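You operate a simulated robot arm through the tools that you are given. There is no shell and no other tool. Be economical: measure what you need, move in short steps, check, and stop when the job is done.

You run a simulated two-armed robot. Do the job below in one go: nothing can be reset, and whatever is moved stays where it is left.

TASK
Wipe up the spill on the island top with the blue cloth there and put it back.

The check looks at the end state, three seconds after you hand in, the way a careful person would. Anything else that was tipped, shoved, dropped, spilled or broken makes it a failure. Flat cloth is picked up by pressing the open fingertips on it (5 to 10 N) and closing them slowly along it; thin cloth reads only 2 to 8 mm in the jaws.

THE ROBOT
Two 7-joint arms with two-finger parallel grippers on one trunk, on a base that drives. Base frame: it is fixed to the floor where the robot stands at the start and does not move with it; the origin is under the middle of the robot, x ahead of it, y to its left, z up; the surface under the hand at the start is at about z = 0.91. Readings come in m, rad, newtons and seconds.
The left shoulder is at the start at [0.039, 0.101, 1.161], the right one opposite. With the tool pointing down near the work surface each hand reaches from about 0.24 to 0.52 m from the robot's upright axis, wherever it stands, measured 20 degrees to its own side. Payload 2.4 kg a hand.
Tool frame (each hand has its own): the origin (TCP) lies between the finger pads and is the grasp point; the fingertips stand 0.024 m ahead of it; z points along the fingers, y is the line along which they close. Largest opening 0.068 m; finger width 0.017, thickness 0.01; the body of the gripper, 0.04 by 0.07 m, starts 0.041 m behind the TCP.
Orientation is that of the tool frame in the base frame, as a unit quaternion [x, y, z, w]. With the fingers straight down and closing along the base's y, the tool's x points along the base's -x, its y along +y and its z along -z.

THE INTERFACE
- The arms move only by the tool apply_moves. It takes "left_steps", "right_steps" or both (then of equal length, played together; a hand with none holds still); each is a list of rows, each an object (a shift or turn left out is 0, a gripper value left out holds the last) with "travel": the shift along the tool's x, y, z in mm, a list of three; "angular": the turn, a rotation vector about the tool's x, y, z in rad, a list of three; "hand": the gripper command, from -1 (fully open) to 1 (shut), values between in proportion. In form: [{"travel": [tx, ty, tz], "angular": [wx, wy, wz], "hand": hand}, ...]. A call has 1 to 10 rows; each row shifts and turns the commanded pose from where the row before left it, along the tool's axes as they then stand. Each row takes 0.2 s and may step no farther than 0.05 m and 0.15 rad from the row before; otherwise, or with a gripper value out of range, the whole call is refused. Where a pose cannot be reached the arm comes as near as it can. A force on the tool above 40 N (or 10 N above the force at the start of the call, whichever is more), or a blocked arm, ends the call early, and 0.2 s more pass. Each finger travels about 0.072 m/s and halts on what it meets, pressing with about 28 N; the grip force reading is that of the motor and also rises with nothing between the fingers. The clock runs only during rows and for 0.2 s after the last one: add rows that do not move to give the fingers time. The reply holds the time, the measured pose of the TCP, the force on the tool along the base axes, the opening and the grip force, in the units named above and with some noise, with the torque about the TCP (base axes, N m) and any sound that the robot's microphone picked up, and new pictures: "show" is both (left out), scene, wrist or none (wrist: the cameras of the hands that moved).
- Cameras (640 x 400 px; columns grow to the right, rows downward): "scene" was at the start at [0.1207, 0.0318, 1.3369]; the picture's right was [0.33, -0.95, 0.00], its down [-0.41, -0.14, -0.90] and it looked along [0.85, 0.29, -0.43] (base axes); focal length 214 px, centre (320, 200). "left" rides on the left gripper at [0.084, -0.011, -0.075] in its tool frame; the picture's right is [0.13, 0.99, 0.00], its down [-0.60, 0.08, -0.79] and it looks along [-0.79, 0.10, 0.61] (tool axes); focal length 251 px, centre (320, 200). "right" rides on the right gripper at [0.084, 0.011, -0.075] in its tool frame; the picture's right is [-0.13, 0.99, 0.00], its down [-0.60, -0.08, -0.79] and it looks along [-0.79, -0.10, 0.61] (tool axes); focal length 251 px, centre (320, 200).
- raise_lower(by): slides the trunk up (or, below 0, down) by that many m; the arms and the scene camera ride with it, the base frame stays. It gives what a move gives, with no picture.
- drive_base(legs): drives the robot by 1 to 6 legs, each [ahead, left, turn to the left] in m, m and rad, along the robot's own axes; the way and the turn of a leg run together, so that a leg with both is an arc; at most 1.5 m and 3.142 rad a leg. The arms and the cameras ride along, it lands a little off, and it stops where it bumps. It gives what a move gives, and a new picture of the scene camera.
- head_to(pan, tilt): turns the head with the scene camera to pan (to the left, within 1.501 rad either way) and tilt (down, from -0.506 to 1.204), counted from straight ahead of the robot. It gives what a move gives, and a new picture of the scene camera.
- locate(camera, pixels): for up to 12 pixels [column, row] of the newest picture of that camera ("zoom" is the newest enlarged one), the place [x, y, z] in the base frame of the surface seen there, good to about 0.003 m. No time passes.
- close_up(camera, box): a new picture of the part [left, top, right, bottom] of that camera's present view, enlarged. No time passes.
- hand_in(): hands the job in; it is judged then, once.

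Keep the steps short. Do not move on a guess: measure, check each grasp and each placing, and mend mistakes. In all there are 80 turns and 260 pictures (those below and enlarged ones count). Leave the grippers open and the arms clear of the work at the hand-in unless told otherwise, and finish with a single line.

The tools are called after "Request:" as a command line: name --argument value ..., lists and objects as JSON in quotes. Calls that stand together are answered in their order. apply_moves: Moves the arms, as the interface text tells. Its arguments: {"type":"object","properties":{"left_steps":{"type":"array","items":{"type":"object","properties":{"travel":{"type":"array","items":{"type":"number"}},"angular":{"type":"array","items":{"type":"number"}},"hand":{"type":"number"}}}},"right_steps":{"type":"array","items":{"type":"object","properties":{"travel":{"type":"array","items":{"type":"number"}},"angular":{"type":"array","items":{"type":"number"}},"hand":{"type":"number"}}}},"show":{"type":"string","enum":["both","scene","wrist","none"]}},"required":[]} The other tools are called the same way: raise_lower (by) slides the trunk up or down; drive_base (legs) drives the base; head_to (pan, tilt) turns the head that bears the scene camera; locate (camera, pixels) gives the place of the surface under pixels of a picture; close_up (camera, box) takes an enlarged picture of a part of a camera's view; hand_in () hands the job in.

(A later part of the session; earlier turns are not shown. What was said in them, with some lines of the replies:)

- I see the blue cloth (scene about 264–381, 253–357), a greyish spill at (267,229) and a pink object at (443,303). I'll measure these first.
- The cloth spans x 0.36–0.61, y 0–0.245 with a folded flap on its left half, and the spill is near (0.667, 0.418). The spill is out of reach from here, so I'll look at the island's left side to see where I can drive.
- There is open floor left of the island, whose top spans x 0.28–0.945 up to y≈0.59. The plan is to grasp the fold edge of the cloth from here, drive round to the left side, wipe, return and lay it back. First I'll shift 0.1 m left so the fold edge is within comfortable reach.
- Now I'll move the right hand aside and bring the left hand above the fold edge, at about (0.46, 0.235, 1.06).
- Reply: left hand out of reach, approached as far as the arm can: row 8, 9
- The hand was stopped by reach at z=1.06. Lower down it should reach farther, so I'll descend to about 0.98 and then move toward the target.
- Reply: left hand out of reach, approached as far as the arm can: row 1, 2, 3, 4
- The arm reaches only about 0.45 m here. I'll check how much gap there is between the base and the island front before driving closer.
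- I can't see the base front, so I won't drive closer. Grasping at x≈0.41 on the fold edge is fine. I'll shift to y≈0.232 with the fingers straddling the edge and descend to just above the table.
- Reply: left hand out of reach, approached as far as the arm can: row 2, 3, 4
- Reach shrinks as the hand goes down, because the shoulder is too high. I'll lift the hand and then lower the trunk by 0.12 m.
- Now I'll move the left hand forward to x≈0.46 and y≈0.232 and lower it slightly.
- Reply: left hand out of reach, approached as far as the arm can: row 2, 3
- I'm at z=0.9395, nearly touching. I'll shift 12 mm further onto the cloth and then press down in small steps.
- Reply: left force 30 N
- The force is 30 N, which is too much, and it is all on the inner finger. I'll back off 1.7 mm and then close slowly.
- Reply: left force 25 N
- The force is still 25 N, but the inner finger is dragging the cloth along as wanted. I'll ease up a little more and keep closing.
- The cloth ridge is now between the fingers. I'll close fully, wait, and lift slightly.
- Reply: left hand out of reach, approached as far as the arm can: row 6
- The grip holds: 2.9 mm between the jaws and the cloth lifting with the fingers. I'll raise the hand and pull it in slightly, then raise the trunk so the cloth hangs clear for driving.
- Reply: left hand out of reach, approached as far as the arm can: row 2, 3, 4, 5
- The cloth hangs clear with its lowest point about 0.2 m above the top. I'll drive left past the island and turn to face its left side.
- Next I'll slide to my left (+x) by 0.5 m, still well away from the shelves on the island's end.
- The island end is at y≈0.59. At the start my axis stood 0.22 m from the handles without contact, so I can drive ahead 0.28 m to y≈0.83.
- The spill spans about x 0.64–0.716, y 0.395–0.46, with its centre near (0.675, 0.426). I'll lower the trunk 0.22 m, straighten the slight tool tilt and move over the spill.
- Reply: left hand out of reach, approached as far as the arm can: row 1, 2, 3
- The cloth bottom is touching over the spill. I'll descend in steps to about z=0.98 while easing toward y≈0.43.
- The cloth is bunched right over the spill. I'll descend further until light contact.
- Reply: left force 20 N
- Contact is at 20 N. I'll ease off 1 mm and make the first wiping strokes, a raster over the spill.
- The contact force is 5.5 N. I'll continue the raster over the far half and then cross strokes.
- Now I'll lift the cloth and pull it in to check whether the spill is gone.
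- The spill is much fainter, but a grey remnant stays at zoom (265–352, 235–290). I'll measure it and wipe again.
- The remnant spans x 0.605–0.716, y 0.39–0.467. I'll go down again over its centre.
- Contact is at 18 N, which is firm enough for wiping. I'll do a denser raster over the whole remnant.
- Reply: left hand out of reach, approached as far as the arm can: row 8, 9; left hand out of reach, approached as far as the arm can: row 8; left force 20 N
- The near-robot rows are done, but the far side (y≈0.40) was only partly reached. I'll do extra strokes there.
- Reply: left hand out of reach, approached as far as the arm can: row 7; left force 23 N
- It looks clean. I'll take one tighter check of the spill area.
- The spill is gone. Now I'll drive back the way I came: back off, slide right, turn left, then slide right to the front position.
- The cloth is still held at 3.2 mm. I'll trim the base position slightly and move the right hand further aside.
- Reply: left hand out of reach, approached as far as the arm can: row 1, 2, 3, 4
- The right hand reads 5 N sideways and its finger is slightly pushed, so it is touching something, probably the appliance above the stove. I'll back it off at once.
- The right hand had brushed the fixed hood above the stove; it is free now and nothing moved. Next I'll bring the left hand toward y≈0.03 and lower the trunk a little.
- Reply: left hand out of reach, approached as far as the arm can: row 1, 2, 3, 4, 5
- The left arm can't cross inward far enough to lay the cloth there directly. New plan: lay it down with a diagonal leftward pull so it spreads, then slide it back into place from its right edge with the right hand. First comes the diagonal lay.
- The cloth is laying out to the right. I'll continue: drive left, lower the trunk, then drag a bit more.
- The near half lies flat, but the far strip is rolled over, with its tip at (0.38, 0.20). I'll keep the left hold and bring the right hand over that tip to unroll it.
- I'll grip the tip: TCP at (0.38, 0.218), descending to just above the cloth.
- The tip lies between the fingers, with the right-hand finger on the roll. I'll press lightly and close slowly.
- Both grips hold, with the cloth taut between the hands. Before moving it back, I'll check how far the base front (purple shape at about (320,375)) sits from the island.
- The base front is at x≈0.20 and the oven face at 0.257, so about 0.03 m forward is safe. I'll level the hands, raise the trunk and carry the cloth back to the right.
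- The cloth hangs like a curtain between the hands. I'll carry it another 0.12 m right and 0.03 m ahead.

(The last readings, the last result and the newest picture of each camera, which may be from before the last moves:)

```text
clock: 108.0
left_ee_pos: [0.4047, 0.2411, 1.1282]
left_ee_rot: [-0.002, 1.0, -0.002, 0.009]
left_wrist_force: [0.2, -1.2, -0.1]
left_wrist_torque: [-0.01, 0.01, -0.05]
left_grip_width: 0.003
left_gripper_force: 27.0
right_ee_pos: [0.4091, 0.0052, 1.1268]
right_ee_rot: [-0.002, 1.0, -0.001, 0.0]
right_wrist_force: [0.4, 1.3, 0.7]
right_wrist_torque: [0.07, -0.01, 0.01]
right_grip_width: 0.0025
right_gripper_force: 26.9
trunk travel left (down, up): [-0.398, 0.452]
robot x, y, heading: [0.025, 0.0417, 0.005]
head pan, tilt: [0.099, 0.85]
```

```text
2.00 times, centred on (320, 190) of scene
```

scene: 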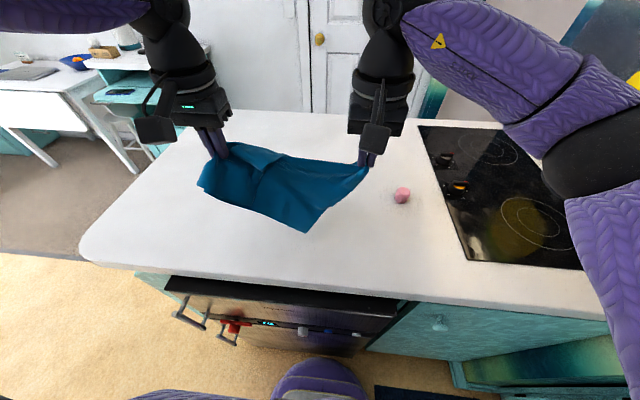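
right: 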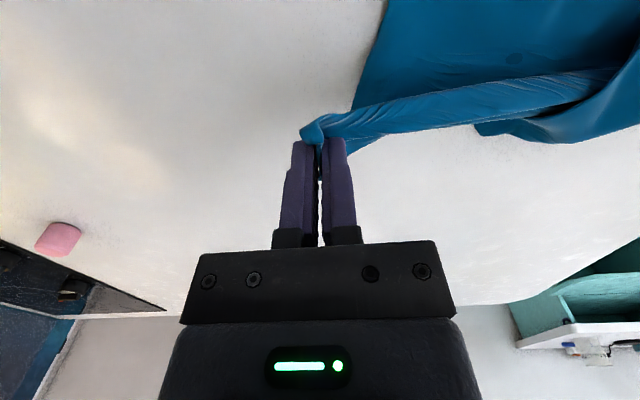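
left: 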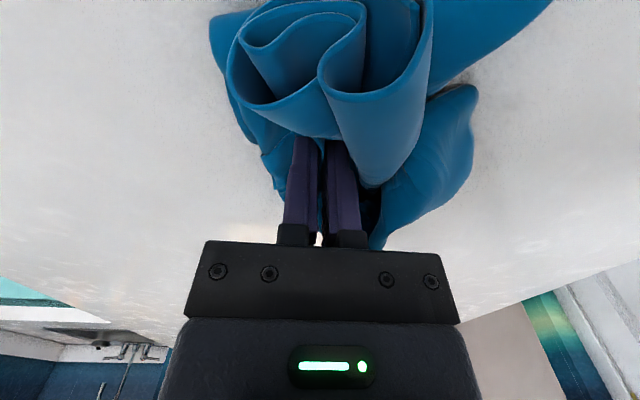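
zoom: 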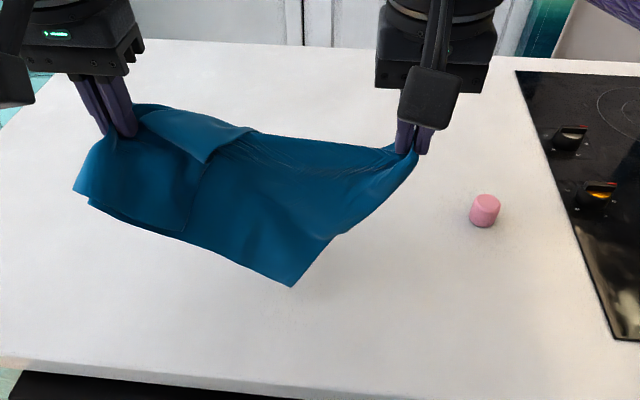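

It hangs as it originally lay, with the flap on the left front. I'll lower the trunk, then ease down and forward so the near part lies toward me.

Request:
raise_lower --by -0.1

Request:
apply_moves --left_steps '[{"travel": [-8, 0, 15]}, {"travel": [-8, 0, 15]}, {"travel": [-8, 0, 15]}, {"travel": [-8, 0, 15]}, {"travel": [0, 0, 15]}, {"travel": [0, 0, 0]}]' --right_steps '[{"travel": [-10, 0, 15]}, {"travel": [-10, 0, 15]}, {"travel": [-10, 0, 15]}, {"travel": [-10, 0, 15]}, {"travel": [0, 0, 15]}, {"travel": [0, 0, 0]}]'

```text
clock: 109.4
left_ee_pos: [0.4059, 0.2432, 1.0284]
left_ee_rot: [-0.003, 1.0, -0.001, 0.01]
left_wrist_force: [0.5, -0.8, 0.5]
left_wrist_torque: [-0.01, 0.0, -0.03]
left_grip_width: 0.003
left_gripper_force: 26.9
right_ee_pos: [0.4086, 0.0053, 1.0273]
right_ee_rot: [-0.002, 1.0, 0.0, 0.0]
right_wrist_force: [-0.6, 0.8, -0.3]
right_wrist_torque: [0.01, 0.01, -0.01]
right_grip_width: 0.0021
right_gripper_force: 26.2
trunk travel left (down, up): [-0.298, 0.552]
robot x, y, heading: [0.028, 0.0436, 0.001]
head pan, tilt: [0.099, 0.85]
```

```text
clock: 110.8
left_ee_pos: [0.439, 0.2414, 0.9536]
left_ee_rot: [-0.002, 1.0, -0.001, 0.009]
left_wrist_force: [0.6, 0.1, 0.2]
left_wrist_torque: [-0.02, 0.03, -0.03]
left_grip_width: 0.0032
left_gripper_force: 26.9
right_ee_pos: [0.4495, 0.0059, 0.9502]
right_ee_rot: [-0.002, 1.0, 0.0, 0.0]
right_wrist_force: [0.6, -0.1, -0.4]
right_wrist_torque: [0.03, 0.03, 0.0]
right_grip_width: 0.0023
right_gripper_force: 26.2
trunk travel left (down, up): [-0.298, 0.552]
robot x, y, heading: [0.0257, 0.0425, 0.005]
head pan, tilt: [0.099, 0.85]
```

scene: 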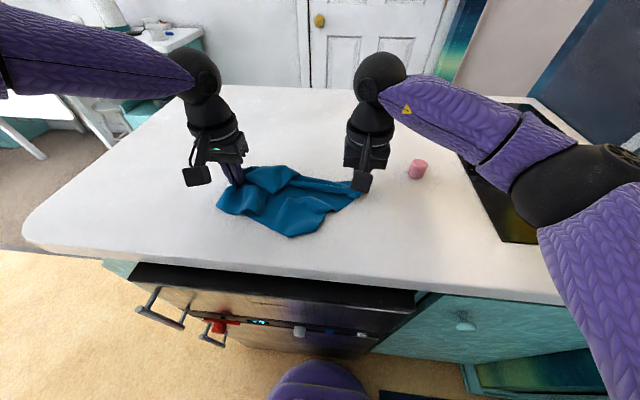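
right: 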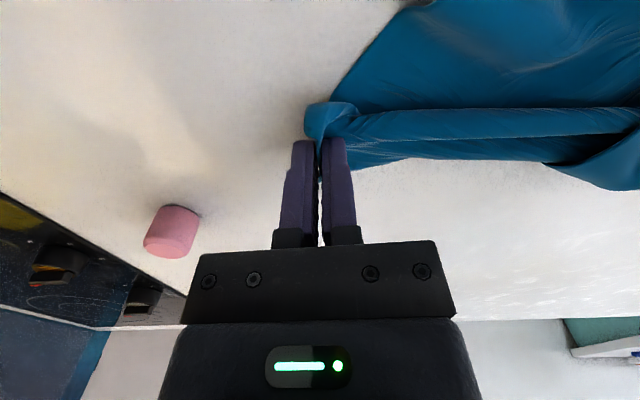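
left: 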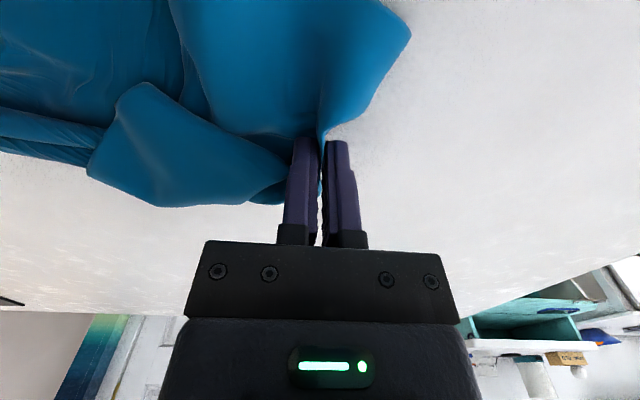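

It is laying back in place. I'll push both hands farther forward, the right more since it holds the far-right corner, to spread the cloth, then lower.

Request:
apply_moves --left_steps '[{"travel": [-8, 0, 3]}, {"travel": [-8, 0, 3]}, {"travel": [-5, 0, 0]}, {"travel": [0, 0, 0]}, {"travel": [0, 0, 0]}]' --right_steps '[{"travel": [-15, 0, 2]}, {"travel": [-15, 0, 2]}, {"travel": [-15, 0, 2]}, {"travel": [-15, 0, 0]}, {"travel": [0, 0, 0]}]'

Request:
close_up --camera "scene" --box '[180, 130, 420, 280]'

```text
clock: 112.0
left_ee_pos: [0.4593, 0.2425, 0.9485]
left_ee_rot: [-0.003, 1.0, -0.001, 0.008]
left_wrist_force: [-0.4, -1.0, -0.2]
left_wrist_torque: [-0.02, 0.0, -0.04]
left_grip_width: 0.0033
left_gripper_force: 26.6
right_ee_pos: [0.5086, 0.006, 0.9446]
right_ee_rot: [-0.002, 1.0, 0.0, 0.0]
right_wrist_force: [-1.0, 0.6, 0.5]
right_wrist_torque: [0.03, 0.0, -0.01]
right_grip_width: 0.0025
right_gripper_force: 26.4
trunk travel left (down, up): [-0.298, 0.552]
robot x, y, heading: [0.0271, 0.0421, 0.002]
head pan, tilt: [0.099, 0.85]
```

scene: 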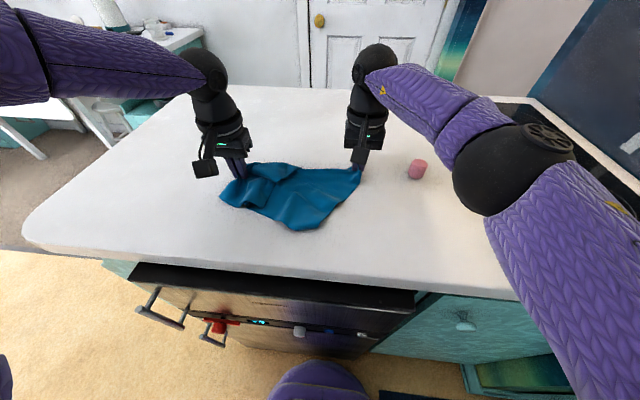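
right: 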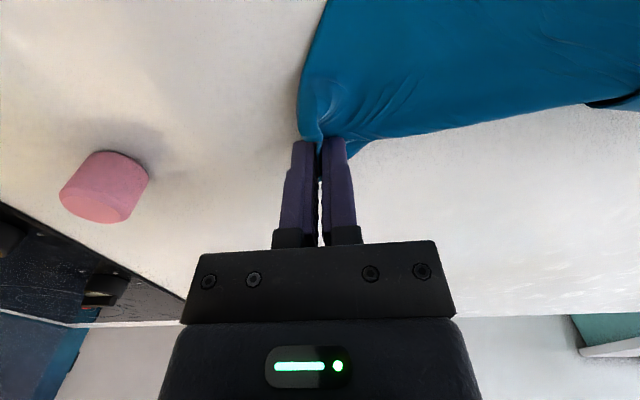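
left: 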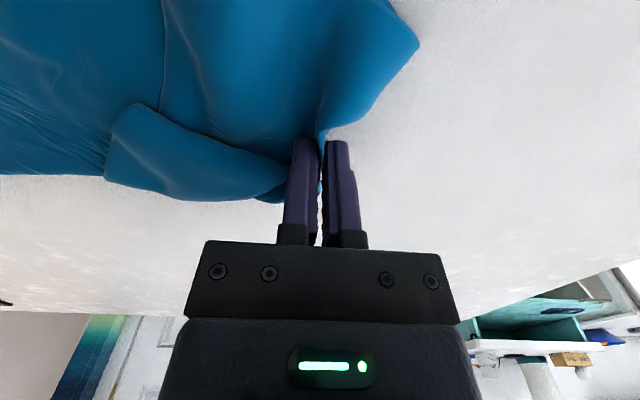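

```text
2.67 times, centred on (300, 205) of scene
```

zoom: 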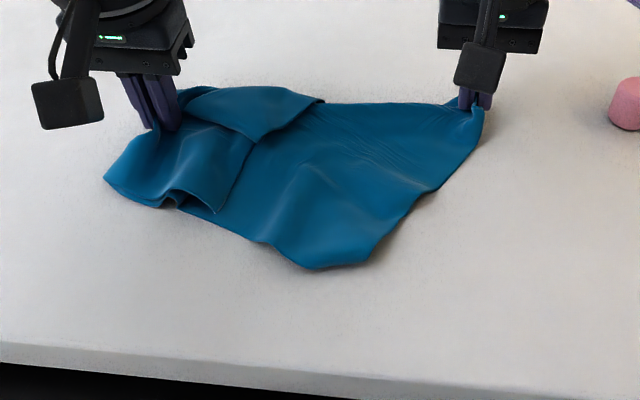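

That spreads nicely. I'll measure the outline now against the original (x 0.36–0.61, y 0–0.245).

Request:
locate --camera "zoom" --pixels '[[105, 178], [320, 268], [370, 258], [482, 130], [310, 96], [215, 90], [270, 170], [435, 190]]'

```text
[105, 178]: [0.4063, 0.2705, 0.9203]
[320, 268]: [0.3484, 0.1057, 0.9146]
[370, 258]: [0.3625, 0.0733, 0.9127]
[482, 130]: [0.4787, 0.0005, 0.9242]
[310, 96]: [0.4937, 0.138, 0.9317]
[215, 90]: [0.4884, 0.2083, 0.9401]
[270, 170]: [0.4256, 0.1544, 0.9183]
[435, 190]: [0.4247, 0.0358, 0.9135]
```

The footprint is x 0.35–0.51. I'll pull the far-right corner farther forward and the left a bit more to match the original better.

Request:
apply_moves --left_steps '[{"travel": [-8, 0, 0]}, {"travel": [-8, 0, 0]}, {"travel": [-8, 0, 0]}, {"travel": [0, 0, 0]}, {"travel": [0, 0, 0]}]' --right_steps '[{"travel": [-14, 2, 0]}, {"travel": [-14, 2, 0]}, {"travel": [-14, 2, 0]}, {"travel": [-14, 2, 0]}, {"travel": [0, 0, 0]}]' --show "scene"

Request:
close_up --camera "scene" --box '[180, 130, 420, 280]'

```text
clock: 113.2
left_ee_pos: [0.4838, 0.2423, 0.9491]
left_ee_rot: [-0.003, 1.0, 0.0, 0.009]
left_wrist_force: [-0.6, -1.1, -0.3]
left_wrist_torque: [-0.06, 0.01, -0.07]
left_grip_width: 0.0028
left_gripper_force: 27.2
right_ee_pos: [0.5205, 0.0052, 0.9453]
right_ee_rot: [-0.002, 1.0, 0.0, -0.001]
right_wrist_force: [-0.5, 1.3, 0.0]
right_wrist_torque: [0.01, -0.02, 0.01]
right_grip_width: 0.0026
right_gripper_force: 26.3
right hand out of reach, approached as far as the arm can: row 1, 2, 3, 4
trunk travel left (down, up): [-0.298, 0.552]
robot x, y, heading: [0.0258, 0.042, 0.003]
head pan, tilt: [0.099, 0.85]
```

scene: 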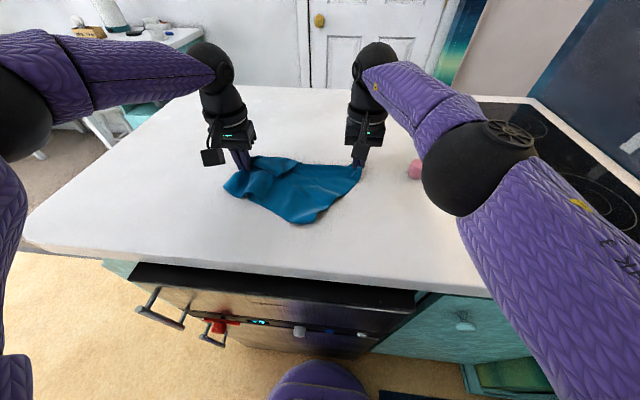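

```text
2.67 times, centred on (300, 205) of scene
```

zoom: 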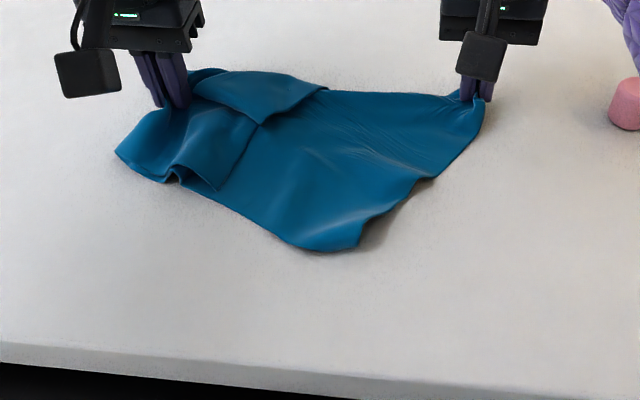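

The cloth lies about where it was, flat with the flap on the left. I'll lower both tips to the surface, open, and lift straight up.

Request:
apply_moves --left_steps '[{"travel": [0, 0, 5]}, {"hand": 0.6}, {"hand": 0.2}, {"hand": -0.2}, {"hand": -0.5}, {"hand": -0.5}, {"travel": [0, 0, -20]}, {"travel": [0, 0, -30]}, {"travel": [0, 0, -40]}, {"travel": [0, 0, 0]}]' --right_steps '[{"travel": [0, 0, 3]}, {"hand": 0.6}, {"hand": 0.2}, {"hand": -0.2}, {"hand": -0.5}, {"hand": -0.5}, {"travel": [0, 0, -20]}, {"travel": [0, 0, -30]}, {"travel": [0, 0, -40]}, {"travel": [0, 0, 0]}]'

```text
clock: 115.4
left_ee_pos: [0.4824, 0.2428, 1.0339]
left_ee_rot: [-0.003, 1.0, -0.001, 0.009]
left_wrist_force: [-0.2, 0.7, 0.3]
left_wrist_torque: [0.0, -0.04, 0.0]
left_grip_width: 0.051
left_gripper_force: 0.0
right_ee_pos: [0.507, -0.0025, 1.0292]
right_ee_rot: [-0.001, 1.0, 0.0, 0.0]
right_wrist_force: [0.2, 0.3, 0.1]
right_wrist_torque: [0.01, -0.02, 0.03]
right_grip_width: 0.0508
right_gripper_force: 0.1
right hand out of reach, approached as far as the arm can: row 8, 9
trunk travel left (down, up): [-0.298, 0.552]
robot x, y, heading: [0.029, 0.0405, 0.002]
head pan, tilt: [0.099, 0.85]
```

scene: 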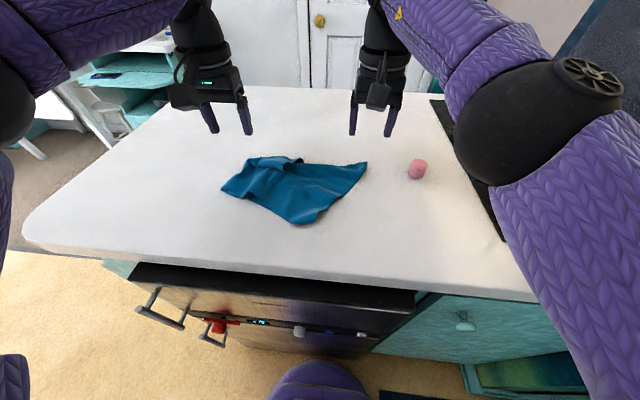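
right: 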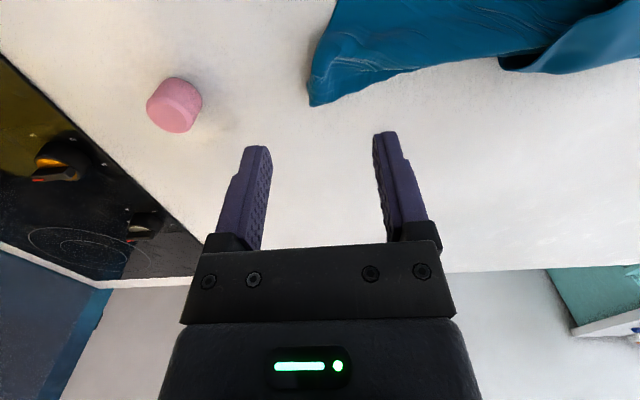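
left: 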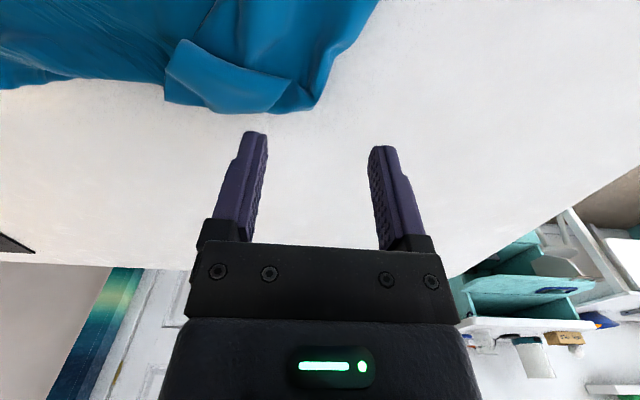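

Both hands are free and the cloth lies still. I'll check its outline.

Request:
close_up --camera "scene" --box '[190, 130, 430, 280]'

Request:
locate --camera "scene" --pixels '[[222, 188], [366, 163], [305, 223], [250, 157], [300, 158], [345, 192], [320, 185], [275, 185], [418, 168]]'

```text
2.67 times, centred on (310, 205) of scene
```

zoom: 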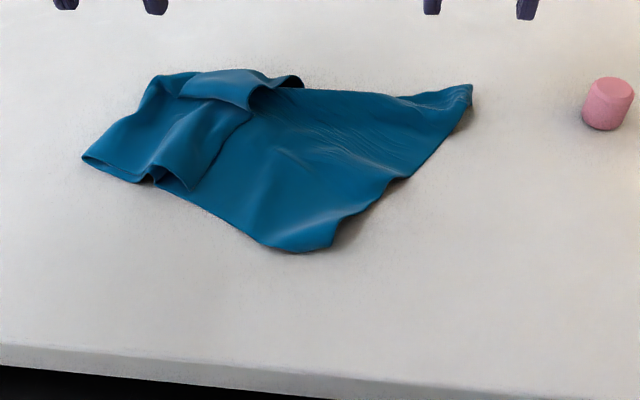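

```text
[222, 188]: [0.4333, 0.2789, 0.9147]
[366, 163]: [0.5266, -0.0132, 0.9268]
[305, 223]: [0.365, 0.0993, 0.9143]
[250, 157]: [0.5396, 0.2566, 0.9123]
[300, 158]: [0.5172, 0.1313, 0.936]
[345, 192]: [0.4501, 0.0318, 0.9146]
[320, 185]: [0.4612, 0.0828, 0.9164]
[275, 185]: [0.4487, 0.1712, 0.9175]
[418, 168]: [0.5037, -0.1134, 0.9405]
```

The cloth's centre is about (0.46, 0.135) against the original (0.487, 0.122), fully on the top, and the pink piece hasn't moved. I'll open the grippers fully, withdraw the arms, and recheck the spill spot.

Request:
apply_moves --left_steps '[{"travel": [12, 10, -25], "hand": -1}, {"travel": [20, 10, -25]}, {"travel": [20, 10, -25]}, {"travel": [20, 10, -25]}, {"travel": [20, 10, -20]}, {"travel": [20, 10, 0]}, {"travel": [0, 0, 0]}]' --right_steps '[{"travel": [20, 0, -20], "hand": -1}, {"travel": [25, 0, -20]}, {"travel": [25, 0, -20]}, {"travel": [25, 0, -20]}, {"travel": [25, 0, -10]}, {"travel": [20, 0, 0]}, {"travel": [0, 0, 0]}]' --show "none"

Request:
head_to --pan 0.332 --tilt 0.6

Request:
close_up --camera "scene" --box '[140, 120, 460, 320]'

```text
clock: 117.0
left_ee_pos: [0.3682, 0.3019, 1.1517]
left_ee_rot: [-0.002, 1.0, -0.001, 0.009]
left_wrist_force: [0.2, 0.5, -0.2]
left_wrist_torque: [0.01, 0.0, 0.01]
left_grip_width: 0.0681
left_gripper_force: 0.0
right_ee_pos: [0.3679, -0.003, 1.1201]
right_ee_rot: [-0.001, 1.0, 0.0, 0.0]
right_wrist_force: [-0.8, 0.3, 0.7]
right_wrist_torque: [0.0, 0.0, -0.01]
right_grip_width: 0.068
right_gripper_force: 0.0
trunk travel left (down, up): [-0.298, 0.552]
robot x, y, heading: [0.0287, 0.0417, -0.001]
head pan, tilt: [0.099, 0.85]
```

```text
clock: 117.7
left_ee_pos: [0.3689, 0.3016, 1.152]
left_ee_rot: [-0.003, 1.0, -0.001, 0.008]
left_wrist_force: [0.5, 0.4, -0.5]
left_wrist_torque: [-0.05, 0.0, 0.01]
left_grip_width: 0.0679
left_gripper_force: 0.1
right_ee_pos: [0.3682, -0.0033, 1.119]
right_ee_rot: [-0.001, 1.0, 0.0, 0.0]
right_wrist_force: [0.2, 0.0, 0.0]
right_wrist_torque: [0.0, -0.02, 0.01]
right_grip_width: 0.0679
right_gripper_force: 0.1
trunk travel left (down, up): [-0.298, 0.552]
robot x, y, heading: [0.03, 0.0412, 0.001]
head pan, tilt: [0.332, 0.6]
```

scene: 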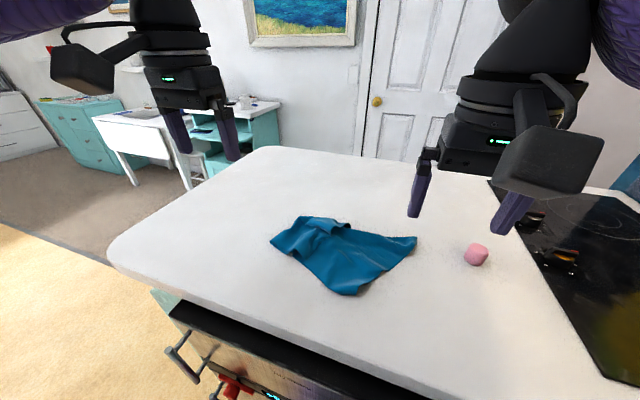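

```text
2.00 times, centred on (300, 220) of scene
```

zoom: 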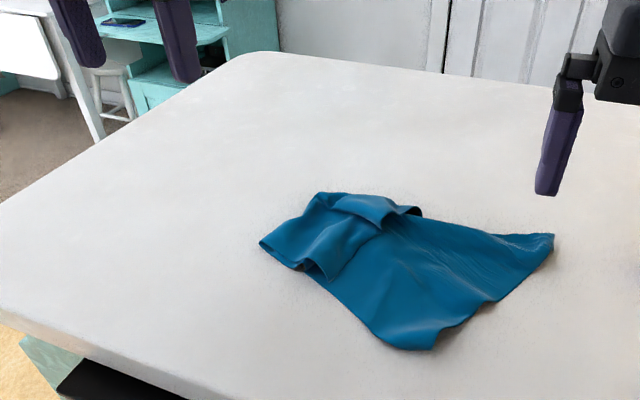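

The spill spot is clean, the cloth is back in its place, both grippers are open and clear, and nothing else has moved. I'm handing in.

Request:
hand_in

```text
The job is handed in.
```

The spill is wiped up and the blue cloth is back within about 3 cm of its original spot, a little rumpled; the right gripper briefly brushed the fixed hood over the stove, but nothing else was moved.
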